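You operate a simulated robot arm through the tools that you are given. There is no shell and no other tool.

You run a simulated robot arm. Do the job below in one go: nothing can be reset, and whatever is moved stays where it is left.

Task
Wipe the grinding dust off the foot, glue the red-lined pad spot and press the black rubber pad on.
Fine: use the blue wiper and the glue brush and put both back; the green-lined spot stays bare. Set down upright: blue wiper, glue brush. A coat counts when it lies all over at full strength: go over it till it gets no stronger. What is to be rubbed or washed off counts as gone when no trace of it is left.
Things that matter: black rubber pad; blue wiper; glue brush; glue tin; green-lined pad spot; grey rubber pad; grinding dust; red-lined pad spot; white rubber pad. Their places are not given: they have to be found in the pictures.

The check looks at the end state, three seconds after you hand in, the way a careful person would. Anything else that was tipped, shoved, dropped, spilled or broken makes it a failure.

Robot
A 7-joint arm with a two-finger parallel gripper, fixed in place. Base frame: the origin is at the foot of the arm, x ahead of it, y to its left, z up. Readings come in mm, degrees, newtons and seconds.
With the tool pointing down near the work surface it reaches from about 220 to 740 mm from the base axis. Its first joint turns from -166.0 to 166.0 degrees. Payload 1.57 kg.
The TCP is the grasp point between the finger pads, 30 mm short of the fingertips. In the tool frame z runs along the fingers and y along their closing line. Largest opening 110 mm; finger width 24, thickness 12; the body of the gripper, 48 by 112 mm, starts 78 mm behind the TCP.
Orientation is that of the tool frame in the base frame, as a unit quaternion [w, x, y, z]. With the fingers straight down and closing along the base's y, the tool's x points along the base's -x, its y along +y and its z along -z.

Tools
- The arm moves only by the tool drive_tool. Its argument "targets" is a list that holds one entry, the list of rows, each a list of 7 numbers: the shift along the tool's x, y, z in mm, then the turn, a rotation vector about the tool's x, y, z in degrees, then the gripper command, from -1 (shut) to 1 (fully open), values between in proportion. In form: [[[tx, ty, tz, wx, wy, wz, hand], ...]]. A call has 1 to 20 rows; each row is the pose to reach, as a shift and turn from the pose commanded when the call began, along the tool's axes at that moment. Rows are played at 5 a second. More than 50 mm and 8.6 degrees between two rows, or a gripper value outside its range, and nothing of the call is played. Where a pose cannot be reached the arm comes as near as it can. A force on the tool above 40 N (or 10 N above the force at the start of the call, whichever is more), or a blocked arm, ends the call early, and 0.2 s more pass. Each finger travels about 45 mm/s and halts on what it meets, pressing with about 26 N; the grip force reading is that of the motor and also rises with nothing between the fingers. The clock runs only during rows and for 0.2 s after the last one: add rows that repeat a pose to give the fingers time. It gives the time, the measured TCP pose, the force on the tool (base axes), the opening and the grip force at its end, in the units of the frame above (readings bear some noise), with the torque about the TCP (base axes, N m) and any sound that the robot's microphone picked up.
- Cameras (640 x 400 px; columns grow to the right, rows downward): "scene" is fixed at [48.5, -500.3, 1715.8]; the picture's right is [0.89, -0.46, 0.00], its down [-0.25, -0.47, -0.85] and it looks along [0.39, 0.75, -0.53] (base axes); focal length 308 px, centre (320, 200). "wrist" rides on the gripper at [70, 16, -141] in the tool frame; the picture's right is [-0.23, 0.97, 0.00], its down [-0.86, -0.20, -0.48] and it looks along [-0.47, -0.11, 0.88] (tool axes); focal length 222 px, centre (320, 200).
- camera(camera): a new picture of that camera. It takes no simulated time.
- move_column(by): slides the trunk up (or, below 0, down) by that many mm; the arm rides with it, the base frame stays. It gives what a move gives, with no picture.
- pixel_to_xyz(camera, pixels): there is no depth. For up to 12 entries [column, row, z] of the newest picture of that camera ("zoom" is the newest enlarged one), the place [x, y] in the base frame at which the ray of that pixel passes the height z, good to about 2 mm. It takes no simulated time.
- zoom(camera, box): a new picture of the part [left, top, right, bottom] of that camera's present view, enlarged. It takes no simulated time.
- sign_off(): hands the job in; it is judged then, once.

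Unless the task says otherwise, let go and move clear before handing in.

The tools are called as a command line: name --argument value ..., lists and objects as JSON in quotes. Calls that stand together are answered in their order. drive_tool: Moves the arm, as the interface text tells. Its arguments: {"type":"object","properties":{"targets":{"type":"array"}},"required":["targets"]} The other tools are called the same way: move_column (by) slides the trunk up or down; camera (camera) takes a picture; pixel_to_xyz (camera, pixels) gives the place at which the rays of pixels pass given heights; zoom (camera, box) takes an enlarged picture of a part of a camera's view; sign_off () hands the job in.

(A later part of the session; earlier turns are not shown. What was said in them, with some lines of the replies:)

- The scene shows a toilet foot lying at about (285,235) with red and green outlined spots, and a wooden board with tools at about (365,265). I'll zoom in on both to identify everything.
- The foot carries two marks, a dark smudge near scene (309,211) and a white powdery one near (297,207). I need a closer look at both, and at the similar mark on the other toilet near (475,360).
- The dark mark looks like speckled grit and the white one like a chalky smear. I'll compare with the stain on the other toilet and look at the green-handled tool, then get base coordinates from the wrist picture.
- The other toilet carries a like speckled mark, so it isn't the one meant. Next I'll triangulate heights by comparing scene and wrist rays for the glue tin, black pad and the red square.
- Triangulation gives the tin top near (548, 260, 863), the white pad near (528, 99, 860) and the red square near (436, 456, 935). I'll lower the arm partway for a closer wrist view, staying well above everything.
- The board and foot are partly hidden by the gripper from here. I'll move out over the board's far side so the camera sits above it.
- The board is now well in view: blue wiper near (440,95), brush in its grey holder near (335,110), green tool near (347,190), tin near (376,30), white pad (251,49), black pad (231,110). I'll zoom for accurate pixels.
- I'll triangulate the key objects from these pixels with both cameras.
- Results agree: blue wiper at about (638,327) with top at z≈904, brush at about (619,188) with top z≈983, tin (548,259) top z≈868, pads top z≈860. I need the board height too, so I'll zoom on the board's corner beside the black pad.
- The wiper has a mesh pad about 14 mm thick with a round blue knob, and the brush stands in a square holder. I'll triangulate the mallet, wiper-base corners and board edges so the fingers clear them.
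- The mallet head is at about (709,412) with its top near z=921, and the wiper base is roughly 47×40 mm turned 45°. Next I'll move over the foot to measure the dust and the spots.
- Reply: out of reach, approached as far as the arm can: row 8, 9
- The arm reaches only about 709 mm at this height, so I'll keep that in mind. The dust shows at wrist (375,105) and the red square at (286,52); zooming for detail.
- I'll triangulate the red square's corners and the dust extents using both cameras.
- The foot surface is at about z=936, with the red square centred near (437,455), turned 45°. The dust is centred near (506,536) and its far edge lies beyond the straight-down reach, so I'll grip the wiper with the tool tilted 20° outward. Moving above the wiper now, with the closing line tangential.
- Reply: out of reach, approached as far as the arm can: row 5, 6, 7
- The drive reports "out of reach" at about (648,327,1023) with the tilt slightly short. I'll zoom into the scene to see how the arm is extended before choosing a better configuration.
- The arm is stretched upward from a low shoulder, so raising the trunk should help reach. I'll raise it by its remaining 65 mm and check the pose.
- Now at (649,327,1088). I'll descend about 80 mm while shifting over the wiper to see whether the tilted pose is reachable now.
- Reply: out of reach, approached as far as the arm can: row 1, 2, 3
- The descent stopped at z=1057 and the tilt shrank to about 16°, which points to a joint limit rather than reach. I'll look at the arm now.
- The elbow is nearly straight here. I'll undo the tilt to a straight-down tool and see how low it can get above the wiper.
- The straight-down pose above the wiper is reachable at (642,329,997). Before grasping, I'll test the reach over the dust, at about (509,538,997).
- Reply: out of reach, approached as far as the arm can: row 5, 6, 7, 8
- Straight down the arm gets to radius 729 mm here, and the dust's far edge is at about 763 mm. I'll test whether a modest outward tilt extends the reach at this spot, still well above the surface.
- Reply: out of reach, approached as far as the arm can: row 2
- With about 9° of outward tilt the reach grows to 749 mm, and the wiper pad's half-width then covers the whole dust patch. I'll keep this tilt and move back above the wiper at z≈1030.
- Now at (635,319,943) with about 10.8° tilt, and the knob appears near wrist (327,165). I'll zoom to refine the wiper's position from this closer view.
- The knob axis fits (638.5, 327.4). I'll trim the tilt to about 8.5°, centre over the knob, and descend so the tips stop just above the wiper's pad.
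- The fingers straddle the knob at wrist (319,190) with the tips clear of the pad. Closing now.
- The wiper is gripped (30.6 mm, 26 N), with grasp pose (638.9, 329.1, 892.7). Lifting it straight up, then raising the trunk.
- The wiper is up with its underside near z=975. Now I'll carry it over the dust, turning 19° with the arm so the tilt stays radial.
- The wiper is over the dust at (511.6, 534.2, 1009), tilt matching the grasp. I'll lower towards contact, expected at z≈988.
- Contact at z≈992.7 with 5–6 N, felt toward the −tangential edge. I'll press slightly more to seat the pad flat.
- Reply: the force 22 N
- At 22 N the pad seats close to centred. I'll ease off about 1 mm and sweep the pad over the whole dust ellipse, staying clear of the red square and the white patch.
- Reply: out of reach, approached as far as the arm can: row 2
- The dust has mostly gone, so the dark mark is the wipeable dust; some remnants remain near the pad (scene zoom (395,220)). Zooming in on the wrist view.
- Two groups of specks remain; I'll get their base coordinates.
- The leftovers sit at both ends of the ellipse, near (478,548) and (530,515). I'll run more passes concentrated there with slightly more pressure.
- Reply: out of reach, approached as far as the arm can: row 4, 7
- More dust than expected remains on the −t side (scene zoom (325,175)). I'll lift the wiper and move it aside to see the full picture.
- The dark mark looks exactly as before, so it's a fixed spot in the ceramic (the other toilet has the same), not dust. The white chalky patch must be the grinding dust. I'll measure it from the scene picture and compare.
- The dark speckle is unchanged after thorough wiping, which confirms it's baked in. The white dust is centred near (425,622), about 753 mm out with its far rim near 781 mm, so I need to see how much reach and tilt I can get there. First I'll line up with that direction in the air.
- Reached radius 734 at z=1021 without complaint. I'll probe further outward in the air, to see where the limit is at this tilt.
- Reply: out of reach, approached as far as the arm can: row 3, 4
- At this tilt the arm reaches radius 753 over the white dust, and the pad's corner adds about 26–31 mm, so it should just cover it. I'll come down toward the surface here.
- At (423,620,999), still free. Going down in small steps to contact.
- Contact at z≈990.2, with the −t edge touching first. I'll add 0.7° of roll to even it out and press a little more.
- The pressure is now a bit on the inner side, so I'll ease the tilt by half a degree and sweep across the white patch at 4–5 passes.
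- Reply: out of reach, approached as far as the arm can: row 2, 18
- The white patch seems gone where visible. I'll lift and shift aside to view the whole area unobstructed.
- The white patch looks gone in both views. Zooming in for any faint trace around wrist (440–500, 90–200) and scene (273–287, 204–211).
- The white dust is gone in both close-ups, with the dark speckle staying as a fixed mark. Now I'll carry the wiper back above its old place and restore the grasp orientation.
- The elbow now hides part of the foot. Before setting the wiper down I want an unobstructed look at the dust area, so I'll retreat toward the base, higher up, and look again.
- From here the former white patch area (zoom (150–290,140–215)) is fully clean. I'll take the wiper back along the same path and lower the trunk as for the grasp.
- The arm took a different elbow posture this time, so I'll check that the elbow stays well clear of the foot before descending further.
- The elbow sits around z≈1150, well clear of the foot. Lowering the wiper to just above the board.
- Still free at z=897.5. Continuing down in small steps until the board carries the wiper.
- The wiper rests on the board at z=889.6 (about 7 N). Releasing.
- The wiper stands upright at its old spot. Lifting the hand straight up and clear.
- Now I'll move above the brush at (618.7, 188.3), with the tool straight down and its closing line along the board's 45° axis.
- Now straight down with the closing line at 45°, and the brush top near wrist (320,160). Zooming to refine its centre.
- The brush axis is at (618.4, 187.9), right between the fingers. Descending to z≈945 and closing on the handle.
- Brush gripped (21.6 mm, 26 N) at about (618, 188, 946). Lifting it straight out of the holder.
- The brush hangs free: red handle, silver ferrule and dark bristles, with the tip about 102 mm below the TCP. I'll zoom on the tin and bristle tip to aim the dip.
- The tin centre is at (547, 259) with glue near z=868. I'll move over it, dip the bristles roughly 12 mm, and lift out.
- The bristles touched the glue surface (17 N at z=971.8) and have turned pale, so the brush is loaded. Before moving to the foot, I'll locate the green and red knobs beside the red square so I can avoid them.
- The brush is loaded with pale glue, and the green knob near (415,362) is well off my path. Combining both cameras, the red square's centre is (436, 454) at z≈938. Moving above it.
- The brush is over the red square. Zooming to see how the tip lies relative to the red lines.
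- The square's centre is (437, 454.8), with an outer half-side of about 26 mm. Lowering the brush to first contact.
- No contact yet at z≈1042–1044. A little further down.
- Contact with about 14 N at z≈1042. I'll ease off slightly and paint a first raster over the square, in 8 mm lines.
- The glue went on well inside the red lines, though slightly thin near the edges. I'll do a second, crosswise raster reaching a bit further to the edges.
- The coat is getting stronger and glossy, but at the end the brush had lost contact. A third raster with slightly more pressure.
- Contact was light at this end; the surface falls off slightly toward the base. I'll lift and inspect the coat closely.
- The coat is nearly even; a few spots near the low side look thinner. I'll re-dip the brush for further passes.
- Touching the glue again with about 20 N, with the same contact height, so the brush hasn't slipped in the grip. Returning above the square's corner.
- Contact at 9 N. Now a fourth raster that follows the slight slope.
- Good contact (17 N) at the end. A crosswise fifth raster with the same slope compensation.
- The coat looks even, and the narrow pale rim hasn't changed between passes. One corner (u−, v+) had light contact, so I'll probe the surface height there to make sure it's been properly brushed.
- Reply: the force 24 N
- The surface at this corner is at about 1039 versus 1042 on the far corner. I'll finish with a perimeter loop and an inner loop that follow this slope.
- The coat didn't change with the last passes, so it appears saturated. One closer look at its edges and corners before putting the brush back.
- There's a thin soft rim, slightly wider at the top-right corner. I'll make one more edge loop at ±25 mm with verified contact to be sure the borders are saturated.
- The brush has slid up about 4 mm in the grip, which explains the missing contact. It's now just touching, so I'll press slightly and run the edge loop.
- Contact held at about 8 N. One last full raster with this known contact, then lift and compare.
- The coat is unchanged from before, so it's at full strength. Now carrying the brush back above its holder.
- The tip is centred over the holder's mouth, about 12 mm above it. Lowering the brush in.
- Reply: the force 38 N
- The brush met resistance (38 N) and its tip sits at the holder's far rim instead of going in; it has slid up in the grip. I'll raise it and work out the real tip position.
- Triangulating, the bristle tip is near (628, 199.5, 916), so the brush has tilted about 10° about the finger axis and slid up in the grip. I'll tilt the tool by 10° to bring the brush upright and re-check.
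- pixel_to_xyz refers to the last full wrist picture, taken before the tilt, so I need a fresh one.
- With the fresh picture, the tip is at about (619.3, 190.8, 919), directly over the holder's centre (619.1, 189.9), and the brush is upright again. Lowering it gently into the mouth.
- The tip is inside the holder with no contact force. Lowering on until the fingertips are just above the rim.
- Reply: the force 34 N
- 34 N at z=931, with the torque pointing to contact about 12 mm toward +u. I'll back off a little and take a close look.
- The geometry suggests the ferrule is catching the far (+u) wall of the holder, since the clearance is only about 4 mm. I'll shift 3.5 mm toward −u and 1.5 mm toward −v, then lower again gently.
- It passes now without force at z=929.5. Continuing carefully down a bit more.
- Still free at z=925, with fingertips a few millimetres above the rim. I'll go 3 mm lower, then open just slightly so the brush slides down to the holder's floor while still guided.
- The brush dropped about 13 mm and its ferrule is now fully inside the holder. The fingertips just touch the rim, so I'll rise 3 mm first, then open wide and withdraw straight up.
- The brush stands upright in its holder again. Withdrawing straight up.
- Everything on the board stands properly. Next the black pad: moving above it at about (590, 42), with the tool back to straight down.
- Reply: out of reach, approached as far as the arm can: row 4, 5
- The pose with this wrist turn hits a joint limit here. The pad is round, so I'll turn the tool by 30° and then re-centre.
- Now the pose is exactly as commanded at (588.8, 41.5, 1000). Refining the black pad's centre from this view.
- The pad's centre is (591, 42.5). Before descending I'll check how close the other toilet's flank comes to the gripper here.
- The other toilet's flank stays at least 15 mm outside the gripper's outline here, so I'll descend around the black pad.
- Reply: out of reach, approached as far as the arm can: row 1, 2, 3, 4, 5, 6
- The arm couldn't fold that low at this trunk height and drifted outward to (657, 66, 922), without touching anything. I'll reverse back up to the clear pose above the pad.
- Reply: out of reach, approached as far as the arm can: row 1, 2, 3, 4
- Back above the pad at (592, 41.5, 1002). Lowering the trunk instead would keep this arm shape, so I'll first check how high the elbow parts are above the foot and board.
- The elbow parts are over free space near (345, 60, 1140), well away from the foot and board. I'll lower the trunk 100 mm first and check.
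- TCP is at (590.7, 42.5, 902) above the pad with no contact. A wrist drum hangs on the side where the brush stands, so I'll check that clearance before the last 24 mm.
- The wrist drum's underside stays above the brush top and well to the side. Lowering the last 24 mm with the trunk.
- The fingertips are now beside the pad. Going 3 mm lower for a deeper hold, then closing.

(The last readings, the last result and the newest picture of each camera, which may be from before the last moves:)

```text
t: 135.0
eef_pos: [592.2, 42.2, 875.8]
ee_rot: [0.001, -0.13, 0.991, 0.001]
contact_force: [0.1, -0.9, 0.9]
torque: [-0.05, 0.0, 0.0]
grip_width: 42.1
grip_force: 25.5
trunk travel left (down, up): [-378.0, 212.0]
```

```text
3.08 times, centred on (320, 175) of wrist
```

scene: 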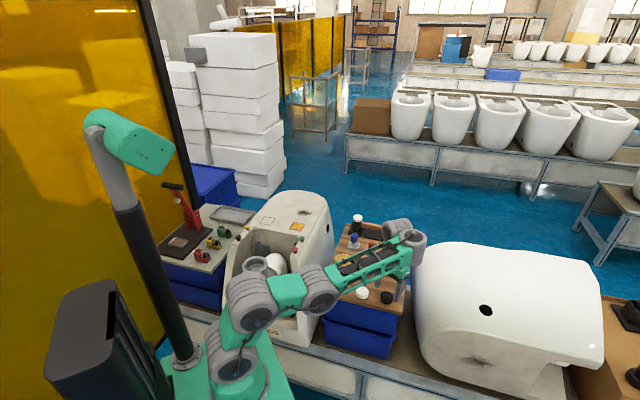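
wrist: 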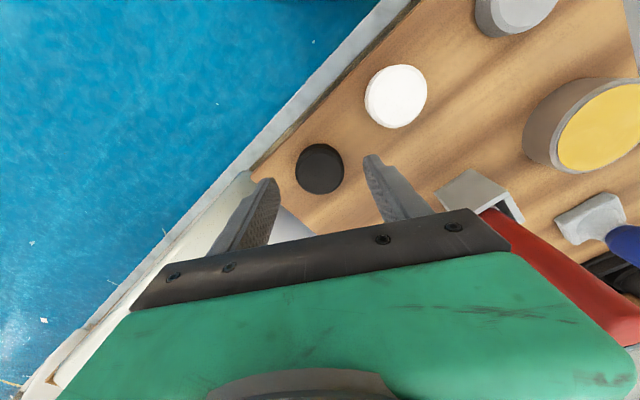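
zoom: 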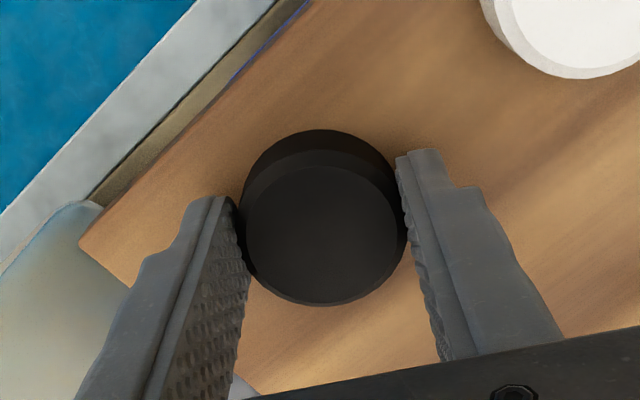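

The black pad is held (42 mm, 26 N). Lifting with the trunk.

move_column --by 150

camera --camera "wrist"

zoom --camera "scene" --box '[330, 180, 440, 320]'

```text
t: 136.8
eef_pos: [591.9, 43.0, 1025.2]
ee_rot: [0.0, -0.13, 0.991, 0.001]
contact_force: [-0.1, -0.2, -0.7]
torque: [0.03, -0.01, -0.03]
grip_width: 42.1
grip_force: 26.8
trunk travel left (down, up): [-528.0, 62.0]
```

```text
taken
```

wrist: 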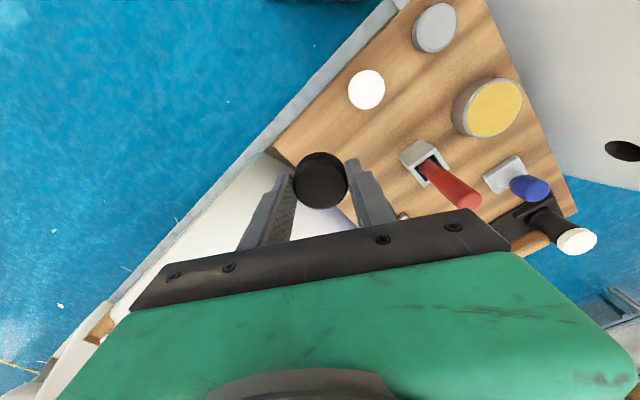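

```text
2.86 times, centred on (385, 250) of scene
```

zoom: 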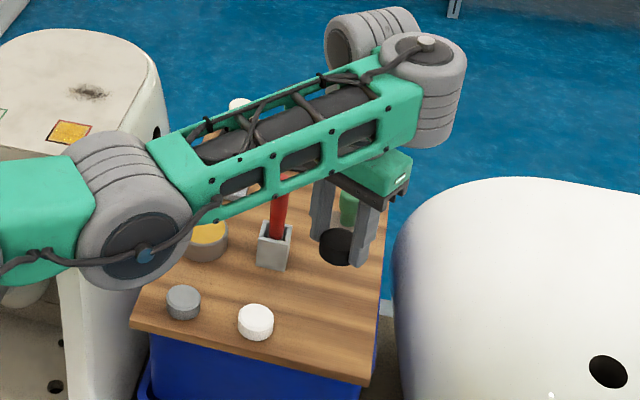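

The pad is securely held. Carrying it along an arc over the board to above the glued square, staying at z≈1060.

drive_tool --targets '[[[0, 0, -35, 0, 0, 0, -1], [-6.2, 39.2, -35, 0, 0, -2.5, -1], [-12.4, 78.3, -35, 0, 0, -5, -1], [-18.7, 117.5, -35, 0, 0, -7.5, -1], [-24.9, 156.6, -35, 0, 0, -10, -1], [-20.7, 194, -35, 0, 0, -12.5, -1], [-16.5, 231.4, -35, 0, 0, -15, -1], [-12.2, 268.7, -35, 0, 0, -17.5, -1], [-8, 306.1, -35, 0, 0, -20, -1], [4.6, 339.2, -35, 0, 0, -22.5, -1], [17.2, 372.3, -35, 0, 0, -25, -1], [29.8, 405.4, -35, 0, 0, -27.5, -1], [42.4, 438.5, -35, 0, 0, -30, -1], [42.4, 438.5, -35, 0, 0, -30, -1]]]'

camera --camera "wrist"

camera --camera "scene"

zoom --camera "wrist" --box '[250, 90, 390, 230]'

```text
t: 139.8
eef_pos: [437.7, 453.7, 1060.7]
ee_rot: [0.001, -0.383, 0.924, 0.0]
contact_force: [0.5, -0.6, 0.0]
torque: [0.01, -0.04, 0.04]
grip_width: 42.1
grip_force: 26.3
trunk travel left (down, up): [-528.0, 62.0]
```

```text
taken
```

wrist: 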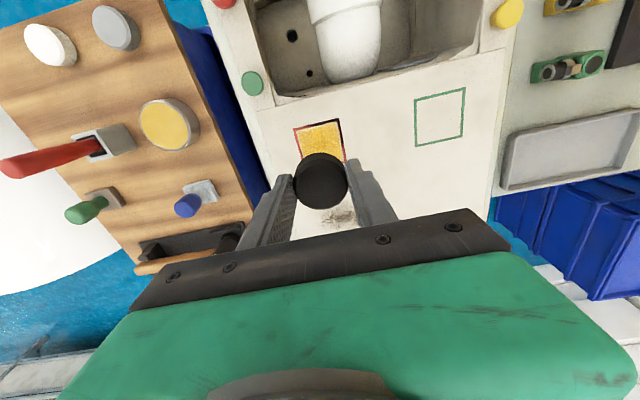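

```text
taken
```

scene: 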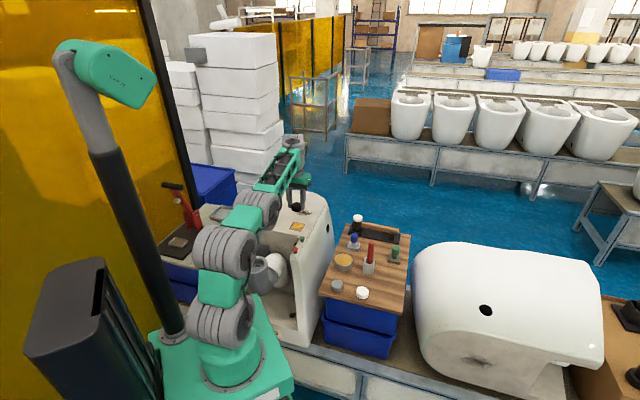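

```text
2.86 times, centred on (320, 160) of wrist
```

zoom: 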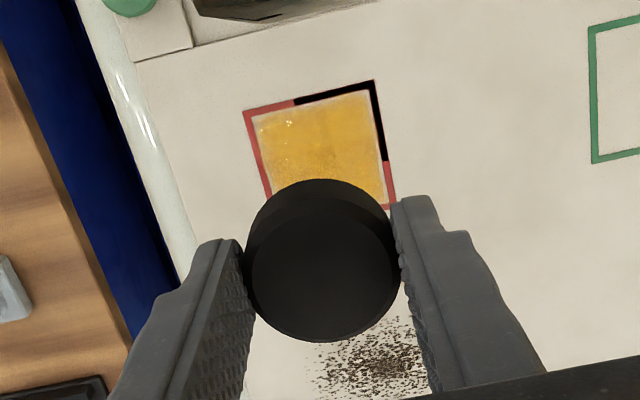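

The pad is above the glued square. Nudging 1.2 mm to centre it, then lowering with the trunk so the arm keeps its shape.

drive_tool --targets '[[[0.3, 1.2, 0, 0, 0, 0, -1], [0.3, 1.2, 0, 0, 0, 0, -1]]]'

move_column --by -75

camera --camera "wrist"

zoom --camera "wrist" --box '[250, 90, 390, 230]'

zoom --camera "scene" --box '[270, 190, 330, 250]'

```text
t: 140.4
eef_pos: [437.0, 453.4, 1060.9]
ee_rot: [0.001, -0.383, 0.924, 0.0]
contact_force: [-0.5, 0.3, 0.3]
torque: [0.03, -0.02, 0.02]
grip_width: 42.3
grip_force: 25.8
trunk travel left (down, up): [-528.0, 62.0]
```

```text
t: 141.5
eef_pos: [437.0, 453.5, 985.8]
ee_rot: [0.0, -0.383, 0.924, 0.001]
contact_force: [0.1, -0.2, -0.6]
torque: [-0.04, -0.02, 0.02]
grip_width: 41.9
grip_force: 25.6
trunk travel left (down, up): [-453.0, 137.0]
```

```text
taken
```

wrist: 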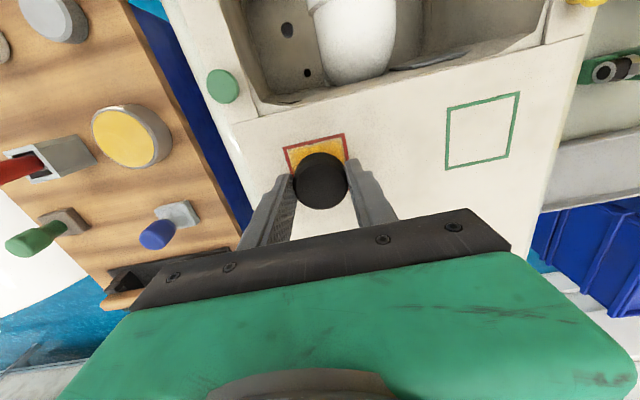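

```text
2.86 times, centred on (320, 160) of wrist
```

zoom: 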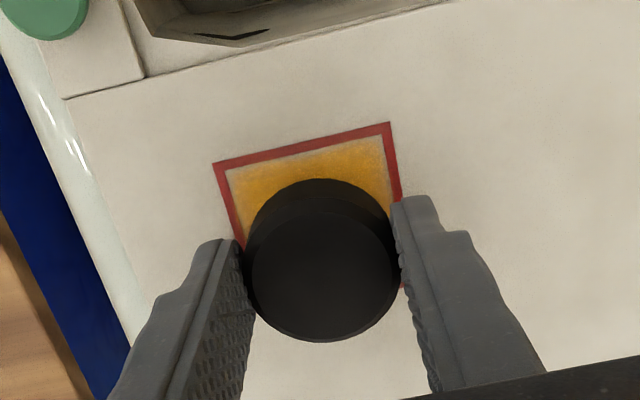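

```text
6.67 times, centred on (300, 220) of scene
```

zoom: 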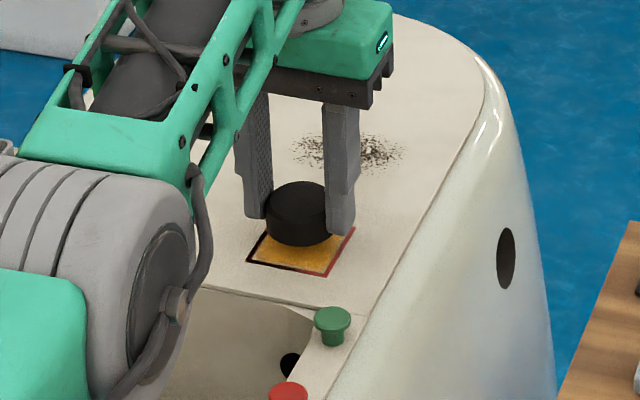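

pixel_to_xyz --camera "wrist" --pixels '[[282.6, 147, 937.7], [343.8, 132.7, 937.7], [321, 181.5, 970], [321, 184, 970]]'

```text
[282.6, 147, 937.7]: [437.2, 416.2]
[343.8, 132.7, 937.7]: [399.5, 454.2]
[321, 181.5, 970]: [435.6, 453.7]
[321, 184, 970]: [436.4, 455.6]
```

The square's centre reads (437.1, 454), matching the TCP at (437.0, 453.5). Lowering to just above contact.

move_column --by -11

move_column --by -2

```text
t: 142.1
eef_pos: [438.1, 455.1, 973.8]
ee_rot: [0.001, -0.384, 0.923, 0.0]
contact_force: [-0.2, 0.4, -0.1]
torque: [0.03, 0.02, -0.02]
grip_width: 41.9
grip_force: 26.2
trunk travel left (down, up): [-442.0, 148.0]
```

```text
t: 142.6
eef_pos: [436.4, 453.9, 974.2]
ee_rot: [0.002, -0.383, 0.924, 0.001]
contact_force: [1.7, -1.6, 8.1]
torque: [-0.14, -0.12, 0.02]
grip_width: 42.0
grip_force: 26.2
trunk travel left (down, up): [-440.0, 150.0]
```

First contact at 8 N on the −v edge, as expected from the sloping foot. I'll tilt the tool 1.7° to lay the pad flush and then press.

drive_tool --targets '[[[0, 0, 0, 1.7, -1.7, 0, -1], [0, 0, 0.8, 1.7, -1.7, 0, -1], [0, 0, 0.8, 1.7, -1.7, 0, -1]]]'

```text
t: 143.4
eef_pos: [436.0, 453.8, 974.6]
ee_rot: [0.024, -0.382, 0.924, -0.006]
contact_force: [-6.5, 2.4, 21.9]
torque: [0.11, 0.64, 0.0]
grip_width: 41.9
grip_force: 25.9
trunk travel left (down, up): [-440.0, 150.0]
```

Now the opposite side bears more, so I overcorrected. Halving the tilt.

drive_tool --targets '[[[0, 0, -0.5, -0.8, 0.8, 0, -1], [0, 0, 0, -0.8, 0.8, 0, -1], [0, 0, 0, -0.8, 0.8, 0, -1]]]'

zoom --camera "scene" --box '[280, 205, 320, 245]'

zoom --camera "wrist" --box '[250, 110, 390, 230]'

```text
t: 144.2
eef_pos: [435.7, 454.4, 974.5]
ee_rot: [0.013, -0.382, 0.924, -0.002]
contact_force: [1.5, 4.3, 24.5]
torque: [0.31, 0.31, -0.05]
grip_width: 42.0
grip_force: 26.1
trunk travel left (down, up): [-440.0, 150.0]
```

```text
10.00 times, centred on (300, 225) of scene
```

zoom: 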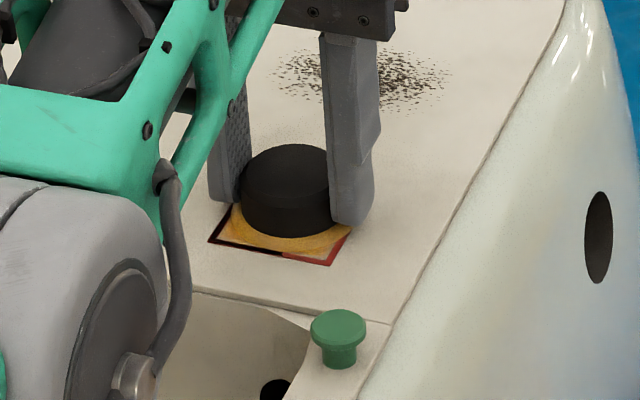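

```text
3.33 times, centred on (320, 170) of wrist
```

zoom: 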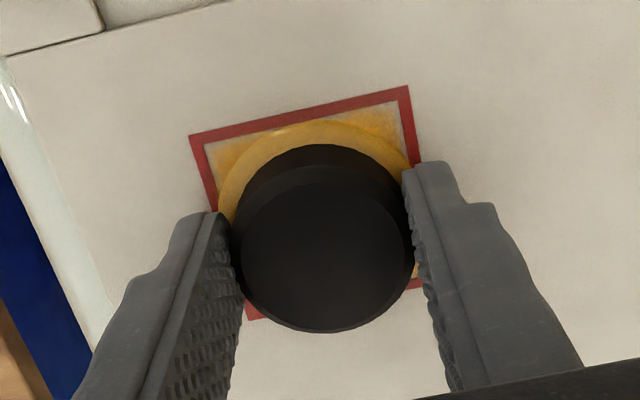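

A ring of squeezed-out glue has appeared around the pad, so it's bedding in at about 24 N. Holding the pressure for a second, then releasing.

drive_tool --targets '[[[0, 0, 0.3, 0, 0, 0, -1], [0, 0, 0.3, 0, 0, 0, -1], [0, 0, 0.3, 0, 0, 0, -1], [0, 0, 0.3, 0, 0, 0, -1], [0, 0, 0.3, 0, 0, 0, -1]]]'

drive_tool --targets '[[[0, 0, 0, 0, 0, 0, -0.2], [0, 0, 0, 0, 0, 0, -0.1], [0, 0, 0, 0, 0, 0, 0.1], [0, 0, 0, 0, 0, 0, 0.2], [0, 0, 0, 0, 0, 0, 0.2]]]'

zoom --camera "wrist" --box '[250, 110, 390, 230]'

zoom --camera "scene" --box '[280, 205, 320, 245]'

```text
t: 145.4
eef_pos: [436.7, 453.8, 973.7]
ee_rot: [0.012, -0.384, 0.923, -0.002]
contact_force: [2.0, 2.3, 29.9]
torque: [0.2, 0.12, -0.02]
grip_width: 42.2
grip_force: 26.0
trunk travel left (down, up): [-440.0, 150.0]
```

```text
t: 146.6
eef_pos: [437.3, 454.8, 971.0]
ee_rot: [0.011, -0.383, 0.924, -0.003]
contact_force: [-0.3, 0.7, 0.4]
torque: [0.01, 0.01, 0.02]
grip_width: 65.8
grip_force: 0.0
trunk travel left (down, up): [-440.0, 150.0]
```

```text
3.33 times, centred on (320, 170) of wrist
```

zoom: 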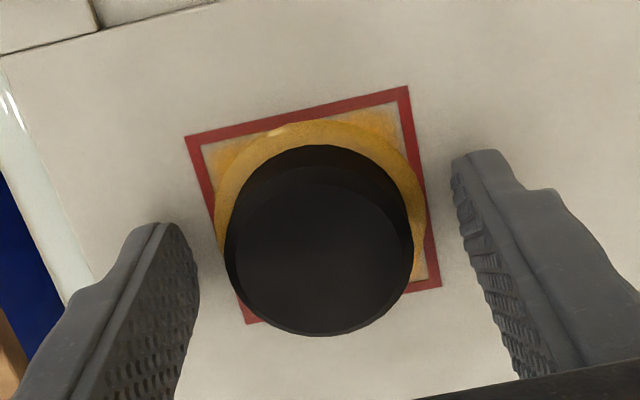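

```text
10.00 times, centred on (300, 225) of scene
```

zoom: 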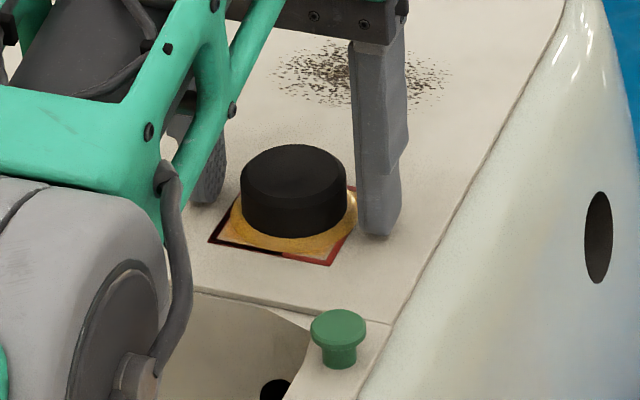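

The pad sits centred in the red square with glue all round it. Withdrawing straight up with the trunk.

move_column --by 100

camera --camera "wrist"

zoom --camera "wrist" --box '[270, 90, 370, 190]'

zoom --camera "scene" --box '[270, 190, 330, 250]'

```text
t: 147.9
eef_pos: [436.7, 452.8, 1072.5]
ee_rot: [0.011, -0.383, 0.924, -0.004]
contact_force: [0.2, 0.1, 0.2]
torque: [-0.01, -0.02, 0.04]
grip_width: 65.9
grip_force: 0.0
trunk travel left (down, up): [-540.0, 50.0]
```

```text
taken
```

wrist: 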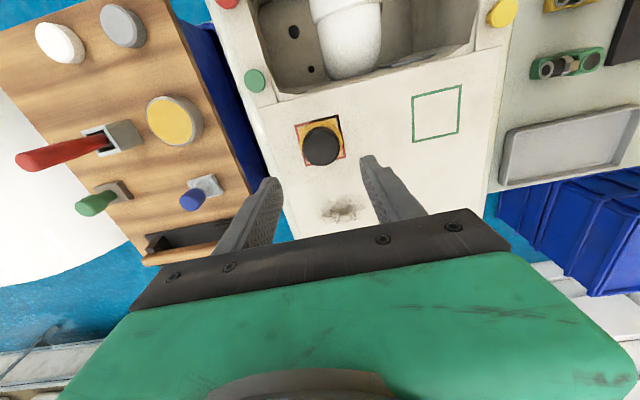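

```text
4.00 times, centred on (320, 140) of wrist
```

zoom: 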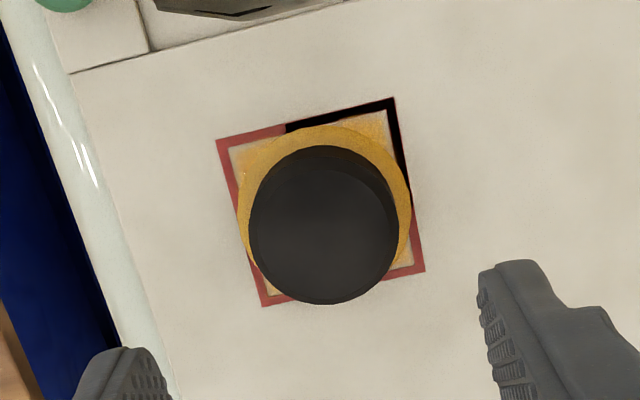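

```text
6.67 times, centred on (300, 220) of scene
```

zoom: 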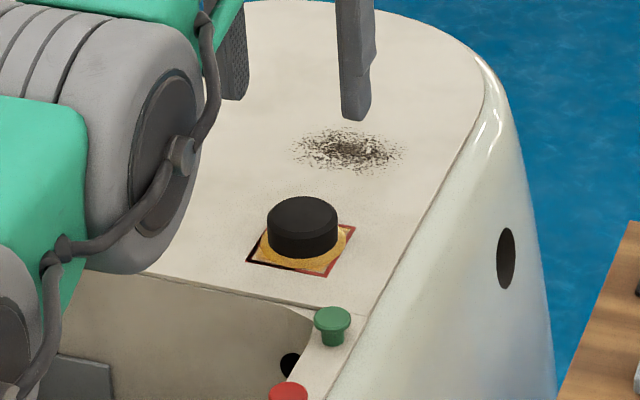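

The pad is on straight and well within the red lines. Now I'll retreat the arm inward and up for an unobstructed final inspection.

drive_tool --targets '[[[0, 0, -40, 0, 0, 0, 0.2], [26, -17, -60, 0, 0, 0, 0.2], [53, -34, -80, 0, 0, 0, 0.2], [79, -50, -100, 0, 0, 0, 0.2], [105, -67, -120, 0, 0, 0, 0.2], [131, -84, -140, 0, 0, 0, 0.2], [158, -101, -160, 0, 0, 0, 0.2], [183.8, -117.4, -178, 0, 0, 0, 0.2], [183.8, -117.4, -178, 0, 0, 0, 0.2]]]'

camera --camera "scene"

zoom --camera "scene" --box '[255, 185, 335, 245]'

zoom --camera "scene" --box '[315, 205, 415, 315]'

camera --camera "wrist"

```text
t: 149.9
eef_pos: [383.7, 239.8, 1249.3]
ee_rot: [0.01, -0.383, 0.923, -0.003]
contact_force: [-0.5, -1.0, 0.3]
torque: [-0.01, -0.02, 0.03]
grip_width: 66.2
grip_force: 0.1
trunk travel left (down, up): [-540.0, 50.0]
```

```text
taken
```

scene: 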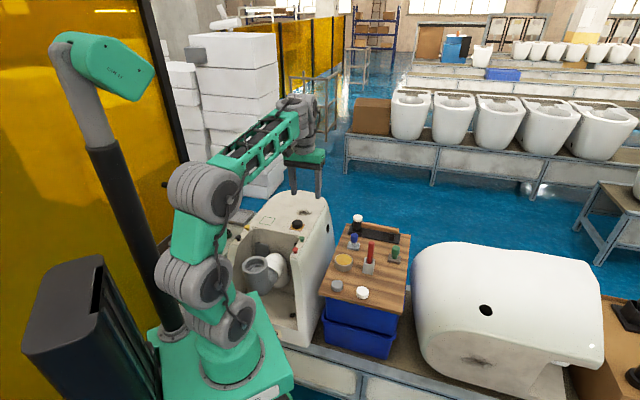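

```text
6.67 times, centred on (295, 215) of scene
```

zoom: 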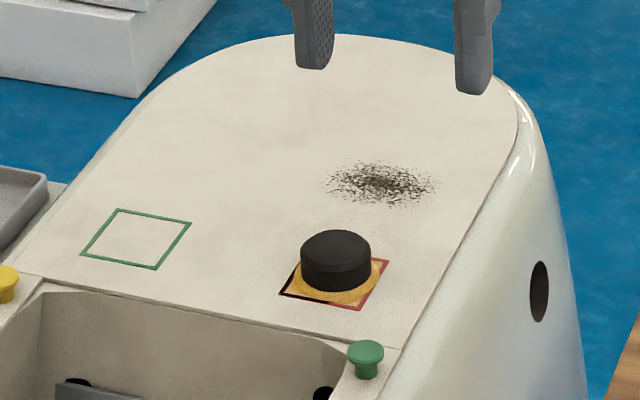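

```text
3.64 times, centred on (365, 260) of scene
```

zoom: 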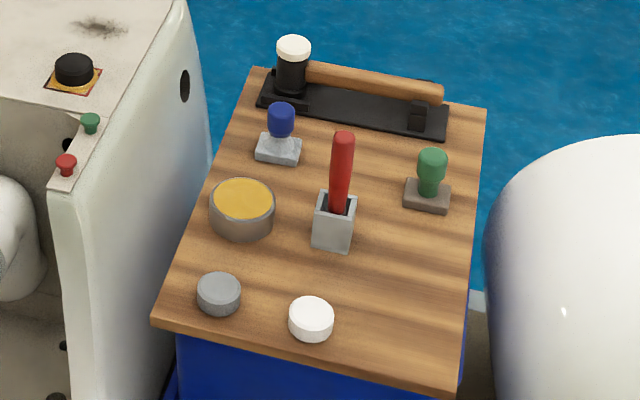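

```text
taken
```

wrist: 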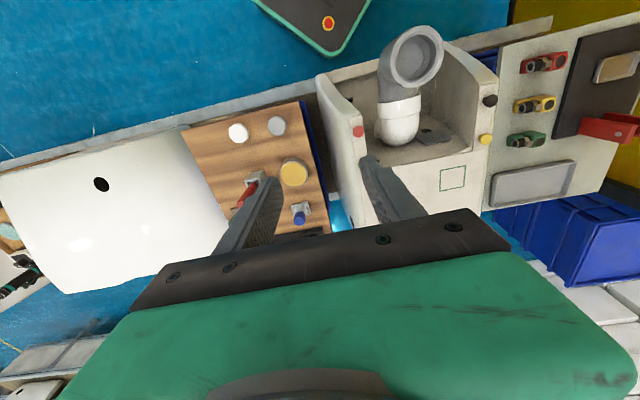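

The foot is clean where the white dust was, the green square is bare, the pad is on, and the board is in order. A last close check of the former dust area, the wiper and the brush.

zoom --camera "scene" --box '[266, 198, 294, 216]'

zoom --camera "scene" --box '[340, 228, 390, 275]'

zoom --camera "scene" --box '[285, 212, 315, 236]'

```text
16.00 times, centred on (280, 207) of scene
```

zoom: 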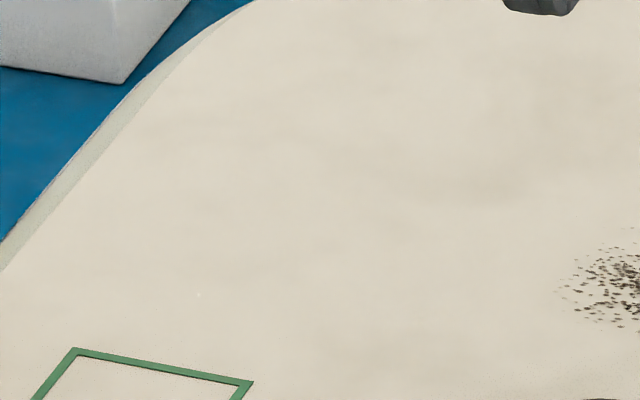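

```text
8.51 times, centred on (365, 252) of scene
```

zoom: 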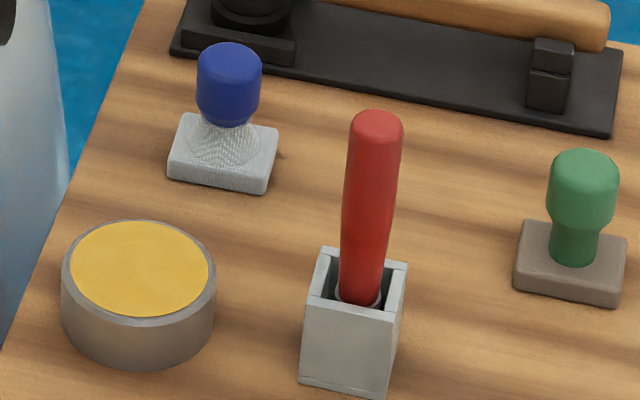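

```text
16.00 times, centred on (300, 224) of scene
```

zoom: 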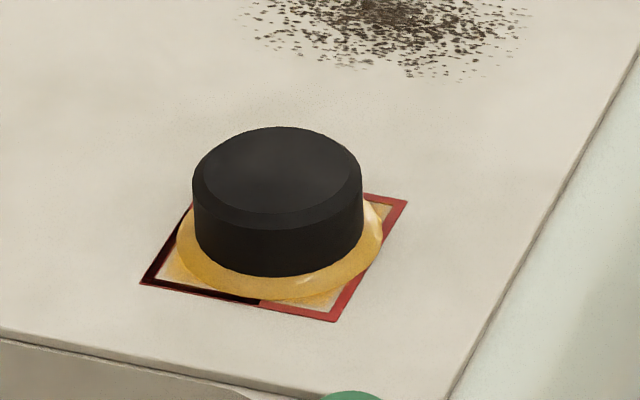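

The area is clean apart from a pinpoint at zoom (198,295). I'll check whether that's anything real.

zoom --camera "scene" --box '[268, 204, 284, 216]'

zoom --camera "scene" --box '[272, 198, 292, 211]'

```text
16.00 times, centred on (276, 210) of scene
```

zoom: 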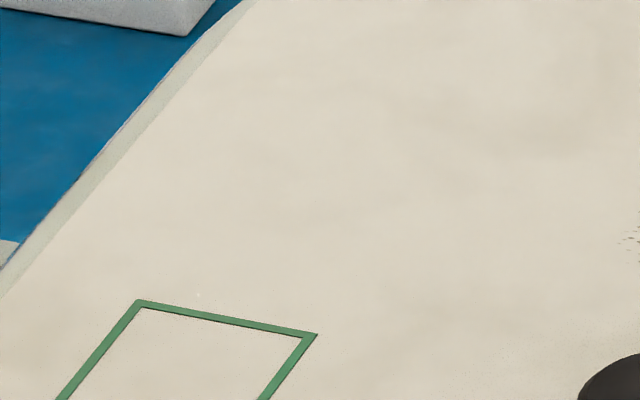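

```text
16.00 times, centred on (282, 204) of scene
```

zoom: 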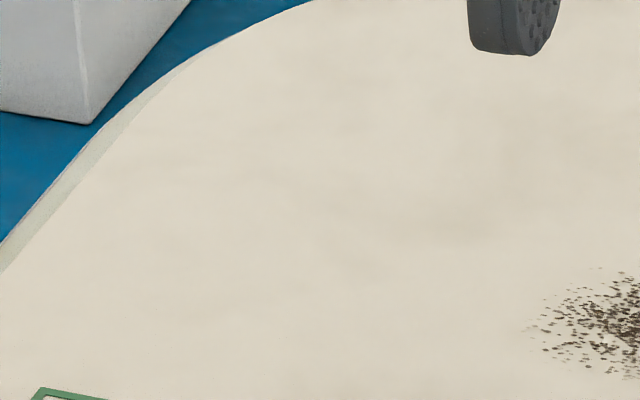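

The pinpoint stays at the same zoom pixel whichever crop I take, so it's only image noise and the surface is clean. The wiper and brush stand upright, the pad is pressed on, the green spot is bare and the arm is clear, so I'm handing in.

sign_off

```text
The job is handed in.
```

I wiped the grinding dust off the foot, glued the red-lined spot and pressed the black rubber pad on. The job is handed in; I haven't had the verdict back.

- **Dust:** There were two marks on the foot. I took the white patch to be the grinding dust, because the blue wiper removed it completely. The dark speckled mark didn't change at all under the same wiping, and the other toilet has one like it, so I left it as part of the ceramic. If the dark mark was the dust you meant, it is still there.
- **Glue:** I brushed the red-lined spot over several passes, dipping the brush a second time, until it got no stronger. A thin pale rim just inside the red line never changed, which I took as the edge of the spot. The green-lined spot stayed bare.
- **Pad:** The black pad sits centred in the red square, pressed on with up to about 30 N, with glue squeezed out all round it.
- **Tools:** The blue wiper is back at its place, standing upright. The brush caught on its holder's rim when I put it back and slid up in the grip. I straightened it and let it drop the last centimetre or so inside the holder, and it now stands upright there.

The last pictures showed nothing else on the board or foot tipped or moved, and the gripper was open and clear.
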